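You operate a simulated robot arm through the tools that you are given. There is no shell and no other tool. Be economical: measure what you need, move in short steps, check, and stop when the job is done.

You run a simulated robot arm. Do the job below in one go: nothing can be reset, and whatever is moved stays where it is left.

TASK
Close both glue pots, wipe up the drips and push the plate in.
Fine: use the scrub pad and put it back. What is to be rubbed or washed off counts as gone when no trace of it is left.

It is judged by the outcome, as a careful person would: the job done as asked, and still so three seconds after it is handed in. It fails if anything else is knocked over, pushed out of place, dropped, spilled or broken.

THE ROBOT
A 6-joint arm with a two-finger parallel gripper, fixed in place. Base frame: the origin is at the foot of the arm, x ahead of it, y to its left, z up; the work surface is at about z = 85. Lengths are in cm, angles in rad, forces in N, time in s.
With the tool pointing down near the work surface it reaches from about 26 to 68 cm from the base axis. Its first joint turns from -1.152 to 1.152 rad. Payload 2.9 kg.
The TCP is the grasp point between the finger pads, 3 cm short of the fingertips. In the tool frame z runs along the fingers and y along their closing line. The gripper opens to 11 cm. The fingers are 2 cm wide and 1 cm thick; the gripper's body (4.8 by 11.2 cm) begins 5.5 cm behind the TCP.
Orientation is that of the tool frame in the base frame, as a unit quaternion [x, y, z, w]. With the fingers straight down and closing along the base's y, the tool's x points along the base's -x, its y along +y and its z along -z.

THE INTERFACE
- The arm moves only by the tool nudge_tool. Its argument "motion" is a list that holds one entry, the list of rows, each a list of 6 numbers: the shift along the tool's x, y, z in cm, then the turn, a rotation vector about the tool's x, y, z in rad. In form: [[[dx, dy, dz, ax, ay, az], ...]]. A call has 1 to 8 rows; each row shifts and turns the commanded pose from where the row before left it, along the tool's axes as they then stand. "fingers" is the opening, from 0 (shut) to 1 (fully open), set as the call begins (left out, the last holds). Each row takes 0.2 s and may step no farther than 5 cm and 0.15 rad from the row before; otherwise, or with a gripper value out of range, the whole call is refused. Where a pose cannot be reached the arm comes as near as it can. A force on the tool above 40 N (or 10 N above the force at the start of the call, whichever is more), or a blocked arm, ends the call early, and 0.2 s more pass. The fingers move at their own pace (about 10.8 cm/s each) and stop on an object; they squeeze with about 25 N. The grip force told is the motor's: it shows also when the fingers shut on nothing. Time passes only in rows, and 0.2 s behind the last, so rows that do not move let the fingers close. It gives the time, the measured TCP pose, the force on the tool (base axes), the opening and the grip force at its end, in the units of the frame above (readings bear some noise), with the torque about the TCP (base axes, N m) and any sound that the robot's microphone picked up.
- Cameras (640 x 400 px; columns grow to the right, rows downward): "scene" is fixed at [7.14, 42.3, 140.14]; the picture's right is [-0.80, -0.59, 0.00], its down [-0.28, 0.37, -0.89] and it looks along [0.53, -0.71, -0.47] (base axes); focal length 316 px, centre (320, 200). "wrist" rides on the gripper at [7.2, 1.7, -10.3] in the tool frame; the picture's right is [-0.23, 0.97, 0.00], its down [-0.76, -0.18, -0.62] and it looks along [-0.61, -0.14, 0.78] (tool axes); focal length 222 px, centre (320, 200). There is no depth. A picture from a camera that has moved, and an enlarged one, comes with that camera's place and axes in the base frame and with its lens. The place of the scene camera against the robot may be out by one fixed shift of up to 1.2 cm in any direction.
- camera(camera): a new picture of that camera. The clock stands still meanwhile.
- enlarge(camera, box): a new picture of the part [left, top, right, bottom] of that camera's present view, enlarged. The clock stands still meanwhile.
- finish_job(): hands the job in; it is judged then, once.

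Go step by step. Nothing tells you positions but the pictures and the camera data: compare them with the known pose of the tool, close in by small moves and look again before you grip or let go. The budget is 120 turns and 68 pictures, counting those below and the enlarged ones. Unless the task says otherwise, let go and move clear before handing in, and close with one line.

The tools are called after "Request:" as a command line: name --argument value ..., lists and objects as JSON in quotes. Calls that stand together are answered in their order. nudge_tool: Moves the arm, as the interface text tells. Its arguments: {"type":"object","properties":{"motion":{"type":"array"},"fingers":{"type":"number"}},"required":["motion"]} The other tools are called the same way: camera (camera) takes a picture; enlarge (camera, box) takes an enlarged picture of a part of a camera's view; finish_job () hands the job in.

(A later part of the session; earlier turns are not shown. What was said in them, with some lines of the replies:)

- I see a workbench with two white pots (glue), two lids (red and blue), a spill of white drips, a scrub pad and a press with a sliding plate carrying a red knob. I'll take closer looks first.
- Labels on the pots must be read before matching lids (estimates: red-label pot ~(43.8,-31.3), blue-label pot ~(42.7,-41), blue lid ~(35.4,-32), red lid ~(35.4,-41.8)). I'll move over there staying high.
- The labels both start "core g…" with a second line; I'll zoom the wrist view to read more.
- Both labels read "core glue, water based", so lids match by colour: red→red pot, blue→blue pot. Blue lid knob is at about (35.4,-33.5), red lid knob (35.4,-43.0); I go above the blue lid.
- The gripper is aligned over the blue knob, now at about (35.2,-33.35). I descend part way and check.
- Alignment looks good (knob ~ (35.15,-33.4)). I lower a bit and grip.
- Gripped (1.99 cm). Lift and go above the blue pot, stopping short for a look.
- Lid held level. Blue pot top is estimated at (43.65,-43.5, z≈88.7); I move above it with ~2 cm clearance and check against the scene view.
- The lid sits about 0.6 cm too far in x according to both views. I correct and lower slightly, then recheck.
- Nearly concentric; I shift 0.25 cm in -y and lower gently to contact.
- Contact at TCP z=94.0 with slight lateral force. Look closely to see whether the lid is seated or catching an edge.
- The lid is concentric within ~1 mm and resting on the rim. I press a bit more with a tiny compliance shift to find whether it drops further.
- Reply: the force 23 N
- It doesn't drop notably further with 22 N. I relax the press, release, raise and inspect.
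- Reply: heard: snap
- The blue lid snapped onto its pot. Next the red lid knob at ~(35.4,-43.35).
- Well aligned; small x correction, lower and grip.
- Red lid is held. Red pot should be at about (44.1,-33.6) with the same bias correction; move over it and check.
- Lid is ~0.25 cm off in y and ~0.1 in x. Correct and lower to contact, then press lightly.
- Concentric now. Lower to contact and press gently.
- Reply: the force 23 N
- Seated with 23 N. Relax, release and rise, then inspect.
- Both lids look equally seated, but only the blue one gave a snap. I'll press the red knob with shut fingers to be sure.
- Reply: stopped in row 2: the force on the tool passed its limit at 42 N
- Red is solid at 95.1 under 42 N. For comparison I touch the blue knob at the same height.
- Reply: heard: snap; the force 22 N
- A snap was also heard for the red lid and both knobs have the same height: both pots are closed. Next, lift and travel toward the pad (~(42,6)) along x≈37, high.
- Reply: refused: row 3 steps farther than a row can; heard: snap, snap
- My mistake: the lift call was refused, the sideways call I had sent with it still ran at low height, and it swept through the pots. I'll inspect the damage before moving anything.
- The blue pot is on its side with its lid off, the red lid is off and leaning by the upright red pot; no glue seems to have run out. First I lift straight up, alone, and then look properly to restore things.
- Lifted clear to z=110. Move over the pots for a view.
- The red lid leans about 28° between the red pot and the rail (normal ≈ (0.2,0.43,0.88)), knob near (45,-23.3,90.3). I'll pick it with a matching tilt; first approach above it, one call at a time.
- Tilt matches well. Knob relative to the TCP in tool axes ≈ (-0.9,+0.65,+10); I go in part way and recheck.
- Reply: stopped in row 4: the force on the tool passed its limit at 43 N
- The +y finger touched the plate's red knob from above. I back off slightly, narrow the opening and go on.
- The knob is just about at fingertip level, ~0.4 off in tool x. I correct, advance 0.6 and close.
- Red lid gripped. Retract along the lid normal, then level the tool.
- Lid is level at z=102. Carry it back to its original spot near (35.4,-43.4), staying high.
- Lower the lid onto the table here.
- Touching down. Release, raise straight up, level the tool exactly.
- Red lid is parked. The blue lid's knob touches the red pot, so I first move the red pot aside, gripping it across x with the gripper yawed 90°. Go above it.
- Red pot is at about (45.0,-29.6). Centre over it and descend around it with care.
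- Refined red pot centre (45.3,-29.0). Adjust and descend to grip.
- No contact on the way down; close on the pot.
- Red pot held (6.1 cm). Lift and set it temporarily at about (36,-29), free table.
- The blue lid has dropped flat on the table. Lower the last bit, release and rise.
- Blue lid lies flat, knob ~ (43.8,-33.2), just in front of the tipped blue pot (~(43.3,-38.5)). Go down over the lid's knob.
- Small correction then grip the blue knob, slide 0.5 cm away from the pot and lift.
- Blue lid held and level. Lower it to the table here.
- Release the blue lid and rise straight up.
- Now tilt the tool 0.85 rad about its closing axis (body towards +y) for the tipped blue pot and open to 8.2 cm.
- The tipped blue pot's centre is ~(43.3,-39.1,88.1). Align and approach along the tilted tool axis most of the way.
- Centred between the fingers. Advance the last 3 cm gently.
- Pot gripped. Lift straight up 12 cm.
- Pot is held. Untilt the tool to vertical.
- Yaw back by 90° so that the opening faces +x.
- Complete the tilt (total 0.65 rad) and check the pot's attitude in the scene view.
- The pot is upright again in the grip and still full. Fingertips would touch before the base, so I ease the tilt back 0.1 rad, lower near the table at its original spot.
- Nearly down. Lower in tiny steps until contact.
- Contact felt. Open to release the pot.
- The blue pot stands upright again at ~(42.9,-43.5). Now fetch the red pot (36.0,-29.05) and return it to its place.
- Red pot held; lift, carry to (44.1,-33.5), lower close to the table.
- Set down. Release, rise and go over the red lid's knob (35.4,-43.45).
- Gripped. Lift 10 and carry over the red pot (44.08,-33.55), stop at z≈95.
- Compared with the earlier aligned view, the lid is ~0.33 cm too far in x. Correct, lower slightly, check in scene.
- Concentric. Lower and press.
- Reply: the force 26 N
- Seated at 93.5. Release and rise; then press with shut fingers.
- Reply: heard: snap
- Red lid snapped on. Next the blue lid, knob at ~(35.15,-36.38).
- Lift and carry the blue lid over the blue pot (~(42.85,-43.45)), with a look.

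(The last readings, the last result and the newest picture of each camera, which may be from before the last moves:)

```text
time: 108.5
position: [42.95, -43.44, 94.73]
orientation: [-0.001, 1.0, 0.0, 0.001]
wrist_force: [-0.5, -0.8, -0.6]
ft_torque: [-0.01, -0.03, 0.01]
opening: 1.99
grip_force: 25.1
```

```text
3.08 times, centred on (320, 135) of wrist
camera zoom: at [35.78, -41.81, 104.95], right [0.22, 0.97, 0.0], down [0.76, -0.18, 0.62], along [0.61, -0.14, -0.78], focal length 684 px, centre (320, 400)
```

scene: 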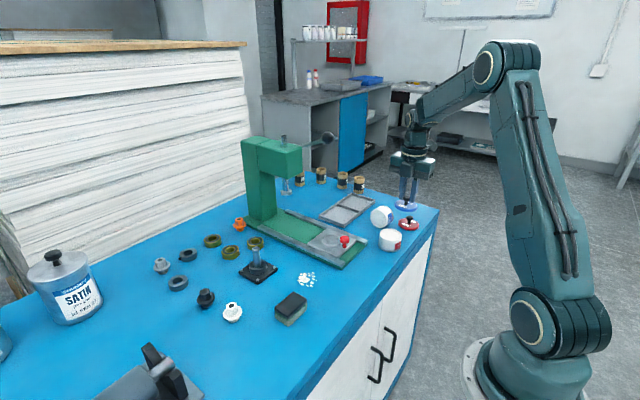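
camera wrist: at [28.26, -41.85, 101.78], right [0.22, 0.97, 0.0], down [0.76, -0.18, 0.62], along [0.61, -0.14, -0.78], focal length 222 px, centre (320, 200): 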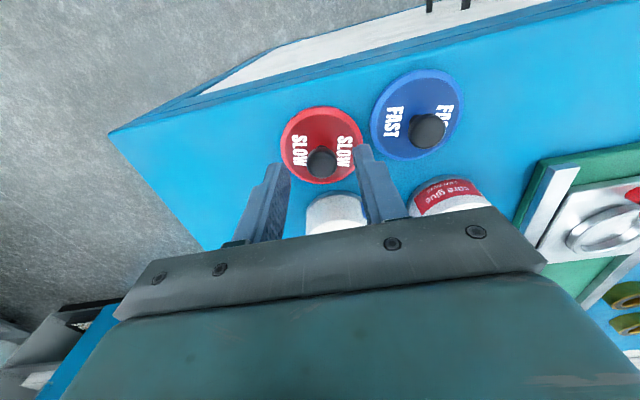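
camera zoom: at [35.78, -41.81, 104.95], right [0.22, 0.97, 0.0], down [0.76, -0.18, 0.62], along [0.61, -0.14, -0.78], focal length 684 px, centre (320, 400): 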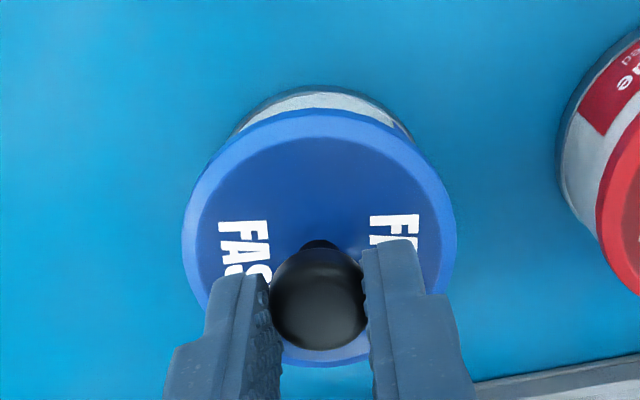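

The lid sits ~0.65 cm short in x relative to the pot. Correct, lower slightly, check in scene.

Request:
nudge_tool --motion '[[[-0.65, 0.05, 0, 0, 0, 0], [0, 0, 0.4, 0, 0, 0], [0, 0, 0, 0, 0, 0]]]'

Request:
enlarge --camera "scene" --box '[360, 185, 420, 235]'

```text
time: 109.3
position: [43.48, -43.33, 94.32]
orientation: [-0.002, 1.0, 0.001, 0.0]
wrist_force: [0.5, 0.1, -0.1]
ft_torque: [-0.02, 0.0, -0.01]
opening: 2.02
grip_force: 24.9
```

```text
8.00 times, centred on (390, 210) of scene
camera zoom: at [7.14, 42.3, 140.14], right [-0.8, -0.59, 0.0], down [-0.28, 0.37, -0.89], along [0.53, -0.71, -0.47], focal length 2529 px, centre (-240, 120)
```

zoom: 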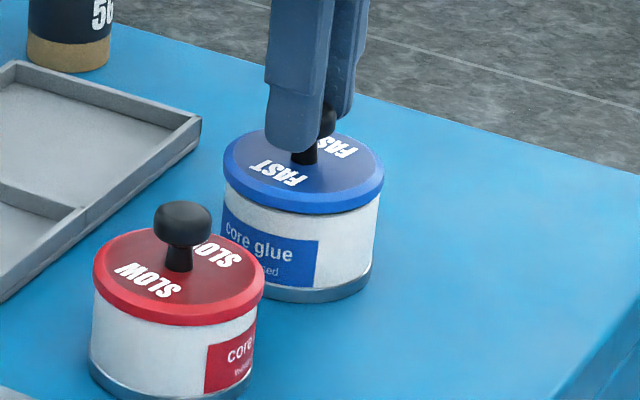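

Concentric. Lower and press.

Request:
nudge_tool --motion '[[[0, 0, 0.3, 0, 0, 0], [0, 0, 0.3, 0, 0, 0], [0, 0, 0.2, 0, 0, 0], [0, 0, 0.15, 0, 0, 0], [0, 0, 0, 0, 0, 0]]]'

```text
time: 110.5
position: [43.56, -43.46, 93.66]
orientation: [-0.001, 1.0, -0.001, 0.004]
wrist_force: [0.6, -7.5, 26.1]
ft_torque: [-0.23, -0.09, -0.03]
opening: 2.02
grip_force: 24.7
```

Request:
nudge_tool --motion '[[[0, -0.1, -0.3, 0, 0, 0], [0, 0, 0, 0, 0, 0]]]'

```text
time: 111.1
position: [43.51, -43.48, 93.74]
orientation: [-0.002, 1.0, 0.0, 0.0]
wrist_force: [4.5, -5.8, 13.9]
ft_torque: [-0.15, -0.31, -0.02]
opening: 2.04
grip_force: 25.4
```

Request:
nudge_tool --motion '[[[0, 0, 0, 0, 0, 0], [0, 0, 0, 0, 0, 0], [0, 0, -3, 0, 0, 0], [0, 0, -2, 0, 0, 0], [0, 0, 0, 0, 0, 0]]]' --fingers 0.35

```text
time: 112.3
position: [43.51, -43.43, 98.79]
orientation: [-0.001, 1.0, 0.001, 0.0]
wrist_force: [-0.1, -0.4, 0.5]
ft_torque: [0.03, -0.02, 0.0]
opening: 3.85
grip_force: 0.1
heard: snap
```

Blue lid snapped on too. Both pots are closed. Rise, then (separate, verified call) travel toward the pad.

Request:
nudge_tool --motion '[[[0, 0, -4.5, 0, 0, 0], [0, 0, -4.5, 0, 0, 0], [0, 0, -4.5, 0, 0, 0], [0.5, 4.7, 0, 0, 0, 0], [0.5, 4.7, 0, 0, 0, 0], [0.5, 4.7, 0, 0, 0, 0], [0.5, 4.7, 0, 0, 0, 0], [0.5, 4.7, 0, 0, 0, 0]]]'

```text
time: 114.1
position: [40.9, -19.98, 112.21]
orientation: [-0.002, 1.0, 0.001, 0.0]
wrist_force: [-1.0, 0.3, -0.4]
ft_torque: [-0.01, 0.0, 0.0]
opening: 3.84
grip_force: 0.1
```

Request:
nudge_tool --motion '[[[0, 4.7, 0, 0, 0, 0], [0, 4.7, 0, 0, 0, 0], [0, 4.7, 0, 0, 0, 0], [0, 4.7, 0, 0, 0, 0], [0, 4.7, 0, 0, 0, 0], [0, 0, 4, 0, 0, 0], [0, 0, 4, 0, 0, 0], [0, 0, 0, 0, 0, 0]]]' --fingers 0.75

Request:
camera --camera "wrist"

```text
time: 115.9
position: [40.91, 3.42, 104.29]
orientation: [-0.001, 1.0, 0.001, 0.0]
wrist_force: [0.8, -0.7, 0.5]
ft_torque: [-0.02, -0.03, 0.03]
opening: 8.25
grip_force: 0.1
```

```text
3 pictures are left
camera wrist: at [33.72, 5.07, 114.54], right [0.22, 0.97, 0.0], down [0.76, -0.18, 0.62], along [0.61, -0.14, -0.78], focal length 222 px, centre (320, 200)
```

wrist: 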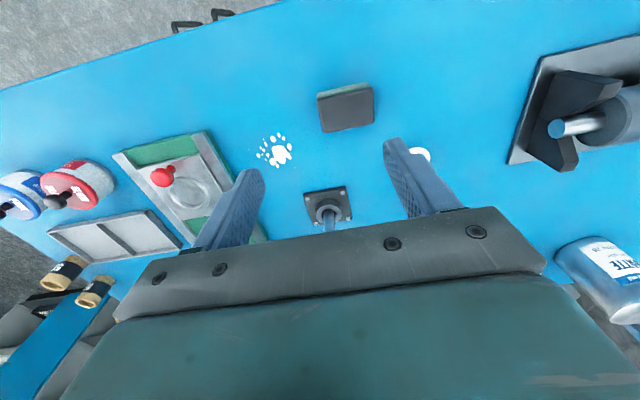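

Pad at ~(42.3,6.3), 6.2 (y) × 4.3 (x), yawed ~4°; drips span x 43–50, y −7.7…−1.5. Few pictures left, so I go by these numbers: align and descend over the pad.

Request:
nudge_tool --motion '[[[-1.4, 2.9, 0, 0, 0, 0], [0, 0, 0, 0, 0, 0.075], [0, 0, 4, 0, 0, 0], [0, 0, 4, 0, 0, 0], [0, 0, 3.5, 0, 0, 0], [0, 0, 1.5, 0, 0, 0], [0, 0, 1, 0, 0, 0], [0, 0, 0, 0, 0, 0]]]' --fingers 0.8

```text
time: 117.7
position: [42.1, 6.45, 90.15]
orientation: [0.036, 0.999, 0.001, 0.0]
wrist_force: [0.5, 0.2, -0.1]
ft_torque: [-0.01, 0.01, 0.03]
opening: 8.79
grip_force: 0.0
```

Request:
nudge_tool --motion '[[[0, 0, 0.5, 0, 0, 0], [0, 0, 0.5, 0, 0, 0], [0, 0, 0.4, 0, 0, 0], [0, 0, 0, 0, 0, 0]]]'

```text
time: 118.7
position: [42.11, 6.5, 88.81]
orientation: [0.035, 0.999, 0.001, 0.0]
wrist_force: [-0.5, -0.3, 0.1]
ft_torque: [-0.01, 0.0, -0.02]
opening: 8.82
grip_force: 0.1
```

No contact; close on the pad.

Request:
nudge_tool --motion '[[[0, 0, 0, 0, 0, 0], [0, 0, 0, 0, 0, 0], [0, 0, 0, 0, 0, 0]]]' --fingers 0

Request:
enlarge --camera "scene" --box '[220, 240, 360, 330]'

```text
time: 119.5
position: [42.14, 6.49, 88.91]
orientation: [0.036, 0.999, 0.001, 0.0]
wrist_force: [-1.5, -1.4, 1.8]
ft_torque: [0.03, 0.09, 0.05]
opening: 6.39
grip_force: 25.2
```

```text
4.44 times, centred on (290, 285) of scene
camera zoom: at [7.14, 42.3, 140.14], right [-0.8, -0.59, 0.0], down [-0.28, 0.37, -0.89], along [0.53, -0.71, -0.47], focal length 1405 px, centre (453, -178)
```

zoom: 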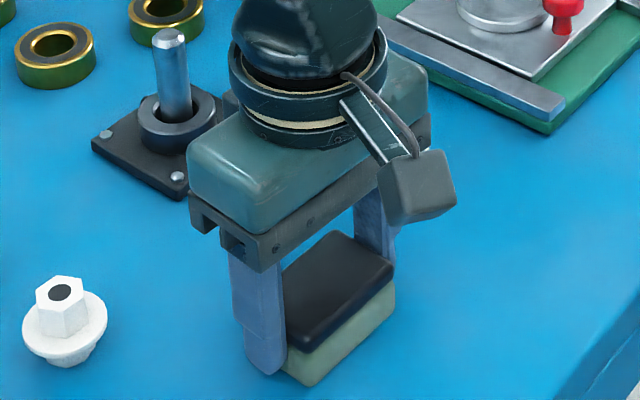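

Pad firmly held (home: x 42.14, y 6.47, TCP z 88.85). Lift and carry it to the drips' near end at (42.3,-2.5), then lower to the surface.

Request:
nudge_tool --motion '[[[0, 0, -2.5, 0, 0, 0], [-0.25, -3.2, 0, 0, 0, 0], [-0.25, -3.2, 0, 0, 0, 0], [-0.3, -2.6, 0, 0, 0, 0], [0, 0, 1.5, 0, 0, 0], [0, 0, 0.9, 0, 0, 0], [0, 0, 0.2, 0, 0, 0], [0, 0, 0.1, 0, 0, 0]]]'

```text
time: 121.3
position: [42.43, -2.6, 89.0]
orientation: [0.035, 0.999, 0.001, 0.001]
wrist_force: [-10.2, 0.8, 36.1]
ft_torque: [0.47, 0.42, 0.19]
opening: 6.35
grip_force: 25.3
```

Press is too strong; ease by 0.2.

Request:
nudge_tool --motion '[[[0, 0, -0.2, 0, 0, 0], [0, 0, 0, 0, 0, 0]]]'

```text
time: 121.9
position: [42.43, -2.51, 88.85]
orientation: [0.035, 0.999, 0.001, 0.0]
wrist_force: [-2.2, 3.2, 19.1]
ft_torque: [0.47, -0.02, 0.07]
opening: 6.36
grip_force: 25.1
```

Request:
nudge_tool --motion '[[[-2, 0, 0, 0, 0, 0], [-2, 0, 0, 0, 0, 0], [-2, 0, 0, 0, 0, 0], [-2.2, 0, 0, 0, 0, 0], [2, -0.3, 0, 0, 0, 0], [2, -0.3, 0, 0, 0, 0], [2, -0.3, 0, 0, 0, 0], [2.2, -0.3, 0, 0, 0, 0]]]'

```text
time: 123.7
position: [42.44, -3.72, 88.78]
orientation: [0.036, 0.999, 0.001, -0.001]
wrist_force: [4.4, 1.6, 8.2]
ft_torque: [0.32, -0.2, -0.13]
opening: 6.35
grip_force: 24.8
```

Sliding works. Continue with further lanes.

Request:
nudge_tool --motion '[[[-2, -0.1, 0, 0, 0, 0], [-2, -0.1, 0, 0, 0, 0], [-2, -0.1, 0, 0, 0, 0], [-2.2, -0.1, 0, 0, 0, 0], [2, -0.4, 0, 0, 0, 0], [2, -0.4, 0, 0, 0, 0], [2, -0.4, 0, 0, 0, 0], [2.2, -0.4, 0, 0, 0, 0]]]'

```text
time: 125.5
position: [42.25, -5.87, 88.89]
orientation: [0.035, 0.999, 0.001, 0.002]
wrist_force: [7.6, 1.2, 13.4]
ft_torque: [0.52, -0.14, -0.25]
opening: 6.35
grip_force: 25.2
```

Request:
nudge_tool --motion '[[[-2, 0.1, 0, 0, 0, 0], [-2, 0.1, 0, 0, 0, 0], [-2, 0.1, 0, 0, 0, 0], [-2.2, 0.1, 0, 0, 0, 0], [2, 0.3, 0, 0, 0, 0], [2, 0.3, 0, 0, 0, 0], [2, 0.3, 0, 0, 0, 0], [2.2, 0.3, 0, 0, 0, 0]]]'

```text
time: 127.3
position: [42.39, -4.23, 88.89]
orientation: [0.036, 0.999, 0.001, 0.003]
wrist_force: [7.6, -1.8, 18.2]
ft_torque: [0.4, -0.15, -0.15]
opening: 6.34
grip_force: 25.1
```

Request:
nudge_tool --motion '[[[-2.2, 0.3, 0, 0, 0, 0], [-2.2, 0.3, 0, 0, 0, 0], [-2.2, 0.3, 0, 0, 0, 0], [-2, 0.3, 0, 0, 0, 0], [2.2, 0.1, 0, 0, 0, 0], [2.2, 0.1, 0, 0, 0, 0], [2.2, 0.1, 0, 0, 0, 0], [2, 0.1, 0, 0, 0, 0]]]'

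```text
time: 127.6
position: [42.73, -4.13, 88.95]
orientation: [0.037, 0.999, 0.001, -0.005]
wrist_force: [-0.1, 1.1, 5.5]
ft_torque: [0.26, -0.16, 0.04]
opening: 6.34
grip_force: 24.4
stopped in row 1: the force on the tool passed its limit at 48 N (the readings are from after the stop); the commanded pose is now the measured one
```

Force spike; the command reset to the measured pose. One more gentle pass.

Request:
nudge_tool --motion '[[[0, 0, 0, 0, -0.01, 0], [-2, 0.3, 0.05, 0, 0, 0], [-2, 0.3, 0, 0, 0, 0], [-2, 0.3, 0, 0, 0, 0], [-2.2, 0.3, 0, 0, 0, 0], [2.2, 0.1, 0, 0, 0, 0], [2.2, 0.1, 0, 0, 0, 0], [2, 0.1, 0, 0, 0, 0]]]'

```text
time: 129.4
position: [44.69, -2.83, 88.88]
orientation: [0.037, 0.999, 0.0, 0.002]
wrist_force: [10.4, -2.3, 20.2]
ft_torque: [0.47, -0.17, -0.21]
opening: 6.35
grip_force: 24.4
```

Lift with the pad, hover over its home spot and inspect the wiped area with the wrist camera.

Request:
nudge_tool --motion '[[[0, 0, -4, 0, 0, 0], [0, 0, -4, 0, 0, 0], [0, 0, -4, 0, 0, 0], [1.08, 3.03, 0, 0, 0, 0], [1.08, 3.03, 0, 0, 0, 0], [1.08, 3.03, 0, 0, 0, 0], [0, 0, 0, 0, 0, 0]]]'

Request:
enlarge --camera "wrist" --box '[60, 60, 340, 235]'

```text
time: 131.0
position: [41.98, 6.51, 100.73]
orientation: [0.037, 0.999, 0.001, -0.001]
wrist_force: [-0.1, 0.4, -0.5]
ft_torque: [0.01, 0.01, -0.01]
opening: 6.34
grip_force: 25.1
```

```text
2.29 times, centred on (200, 148) of wrist
camera zoom: at [34.97, 8.71, 111.08], right [0.3, 0.95, 0.0], down [0.75, -0.23, 0.62], along [0.59, -0.18, -0.78], focal length 508 px, centre (594, 320)
```

zoom: 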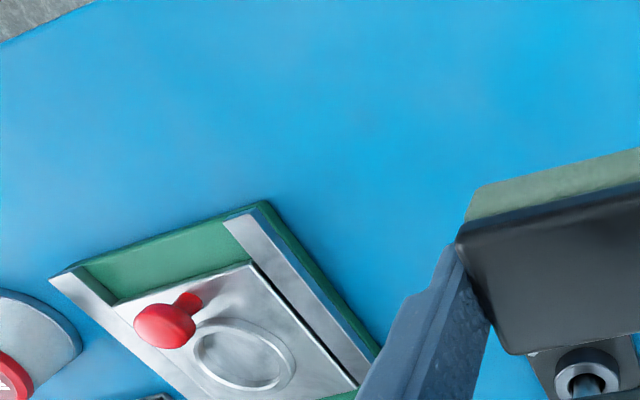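

The visible part of the area is clean. Return the pad: lower at its home spot.

Request:
nudge_tool --motion '[[[0, 0, 4, 0, 0, 0], [0, 0, 4, 0, 0, 0], [0, 0, 3, 0, 0, 0], [0, 0, 0.5, 0, 0, 0], [0, 0, 0.2, 0, 0, 0], [0, 0, 0.1, 0, 0, 0], [0, 0, 0, 0, 0, 0]]]'

```text
time: 132.6
position: [42.06, 6.5, 89.02]
orientation: [0.036, 0.999, 0.001, -0.001]
wrist_force: [0.0, 1.0, -0.1]
ft_torque: [0.01, -0.01, 0.02]
opening: 6.31
grip_force: 25.1
```

Release the pad, rise and straighten the yaw.

Request:
nudge_tool --motion '[[[0, 0, 0.08, 0, 0, 0], [0, 0, 0, 0, 0, 0], [0, 0, 0, 0, 0, 0], [0, 0, -4, 0, 0, 0], [0, 0, -4.5, 0, 0, 0], [0, 0, -4.5, 0, 0, -0.073], [0, 0, 0, 0, 0, 0]]]' --fingers 0.8

```text
time: 134.2
position: [42.02, 6.56, 101.92]
orientation: [-0.001, 1.0, 0.001, -0.001]
wrist_force: [0.8, 0.3, -0.1]
ft_torque: [0.02, 0.0, 0.02]
opening: 8.79
grip_force: 0.0
```

Next the plate: its knob is at ~(44.4,-18.9), rails run along x. Travel to (37,-19) with fingers shut.

Request:
nudge_tool --motion '[[[0.84, -4.25, 0, 0, 0, 0], [0.84, -4.25, 0, 0, 0, 0], [0.84, -4.25, 0, 0, 0, 0], [0.84, -4.25, 0, 0, 0, 0], [0.84, -4.25, 0, 0, 0, 0], [0.84, -4.25, 0, 0, 0, 0], [0, 0, 0, 0, 0, 0]]]' --fingers 0

```text
time: 135.8
position: [37.07, -19.11, 101.89]
orientation: [0.0, 1.0, 0.001, 0.0]
wrist_force: [-0.4, 0.0, -0.2]
ft_torque: [-0.01, -0.04, 0.05]
opening: 0.0
grip_force: 24.9
```

Tilt the tool 0.7 rad (fingers pointing forward) and lower behind the knob.

Request:
nudge_tool --motion '[[[0, 0, 0, 0, -0.14, 0], [0, 0, 0, 0, -0.14, 0], [0, 0, 0, 0, -0.14, 0], [0, 0, 0, 0, -0.14, 0], [0, 0, 0, 0, -0.14, 0], [2.5, 0, 2.97, 0, 0, 0], [2.5, 0, 2.97, 0, 0, 0], [2.45, 0, 2.93, 0, 0, 0]]]'

```text
time: 137.6
position: [36.97, -18.98, 90.21]
orientation: [0.0, 0.939, 0.0, 0.343]
wrist_force: [-0.3, 0.4, -0.3]
ft_torque: [0.0, 0.01, 0.01]
opening: 0.01
grip_force: 24.6
```

Push forward along +x.

Request:
nudge_tool --motion '[[[-1.53, 0, 1.288, 0, 0, 0], [-1.148, 0, 0.966, 0, 0, 0], [-1.148, 0, 0.966, 0, 0, 0], [-1.148, 0, 0.966, 0, 0, 0], [-1.148, 0, 0.966, 0, 0, 0], [-1.148, 0, 0.966, 0, 0, 0], [-1.148, 0, 0.966, 0, 0, 0], [-1.148, 0, 0.966, 0, 0, 0]]]'

```text
time: 139.4
position: [49.5, -18.93, 90.18]
orientation: [0.0, 0.94, 0.001, 0.342]
wrist_force: [0.1, -0.3, 0.5]
ft_torque: [0.0, -0.03, 0.02]
opening: 0.0
grip_force: 25.3
```

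Request:
nudge_tool --motion '[[[-1.148, 0, 0.966, 0, 0, 0], [-1.148, 0, 0.966, 0, 0, 0], [-1.148, 0, 0.966, 0, 0, 0], [-0.765, 0, 0.644, 0, 0, 0], [-0.765, 0, 0.644, 0, 0, 0]]]'

```text
time: 140.6
position: [56.02, -18.99, 90.24]
orientation: [0.0, 0.94, 0.0, 0.342]
wrist_force: [-0.2, -0.1, 0.6]
ft_torque: [0.01, 0.03, 0.01]
opening: 0.0
grip_force: 25.4
```

Request:
nudge_tool --motion '[[[-0.612, 0, 0.515, 0, 0, 0], [-0.612, 0, 0.515, 0, 0, 0], [-0.612, 0, 0.515, 0, 0, 0], [-0.612, 0, 0.515, 0, 0, 0], [-0.612, 0, 0.515, 0, 0, 0]]]'

```text
time: 141.5
position: [57.94, -19.09, 89.74]
orientation: [0.002, 0.943, 0.002, 0.332]
wrist_force: [-12.8, 0.6, 4.4]
ft_torque: [0.01, 0.1, 0.05]
opening: 0.01
grip_force: 24.7
stopped in row 4: the force on the tool passed its limit at 55 N (the readings are from after the stop); the commanded pose is now the measured one
```

A hard stop was reached at x≈58: the plate is at its end. Back off along -x, then up.

Request:
nudge_tool --motion '[[[0.765, 0, -0.644, 0, 0, 0], [3, 0, -2.52, 0, 0, 0], [3, 0, -2.52, 0, 0, 0], [3, 0, -2.52, 0, 0, 0], [-2.5, 0, -2.97, 0, 0, 0], [-2.5, 0, -2.97, 0, 0, 0], [-2.5, 0, -2.97, 0, 0, 0], [1.5, -3, -1.26, 0, 0, 0]]]'

Request:
enlarge --camera "scene" --box '[230, 190, 410, 310]'

```text
time: 143.3
position: [43.49, -22.11, 101.7]
orientation: [0.001, 0.943, 0.001, 0.334]
wrist_force: [0.4, -0.2, 0.0]
ft_torque: [-0.02, -0.04, 0.01]
opening: 0.0
grip_force: 24.7
```

```text
3.33 times, centred on (320, 250) of scene
camera zoom: at [7.14, 42.31, 140.14], right [-0.8, -0.6, 0.0], down [-0.28, 0.37, -0.89], along [0.53, -0.71, -0.47], focal length 1054 px, centre (320, 33)
```

zoom: 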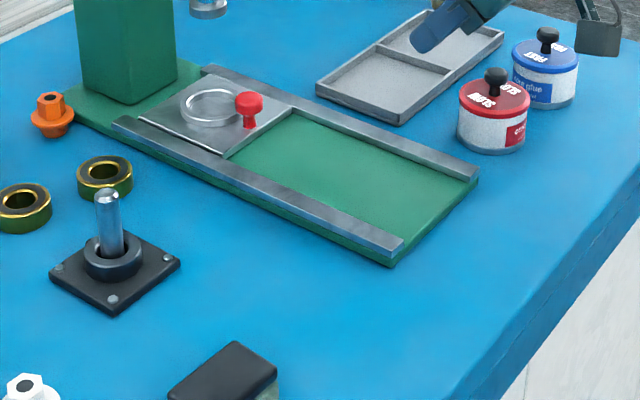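

The picture shows the plate fully in, no drips left, the pad back, and both pots upright with matching lids. The arm is clear and holding nothing, so I hand in.

Request:
finish_job

```text
The job is handed in.
```

Both glue pots are closed with matching lids, the drips are wiped up, the scrub pad is back and the plate is pushed in. But along the way I knocked the blue pot over and popped both lids off, because a sideways move ran too low. I stood the pots back within about half a centimetre of their places, though turned a little, and re-closed them. I saw no spilled glue.
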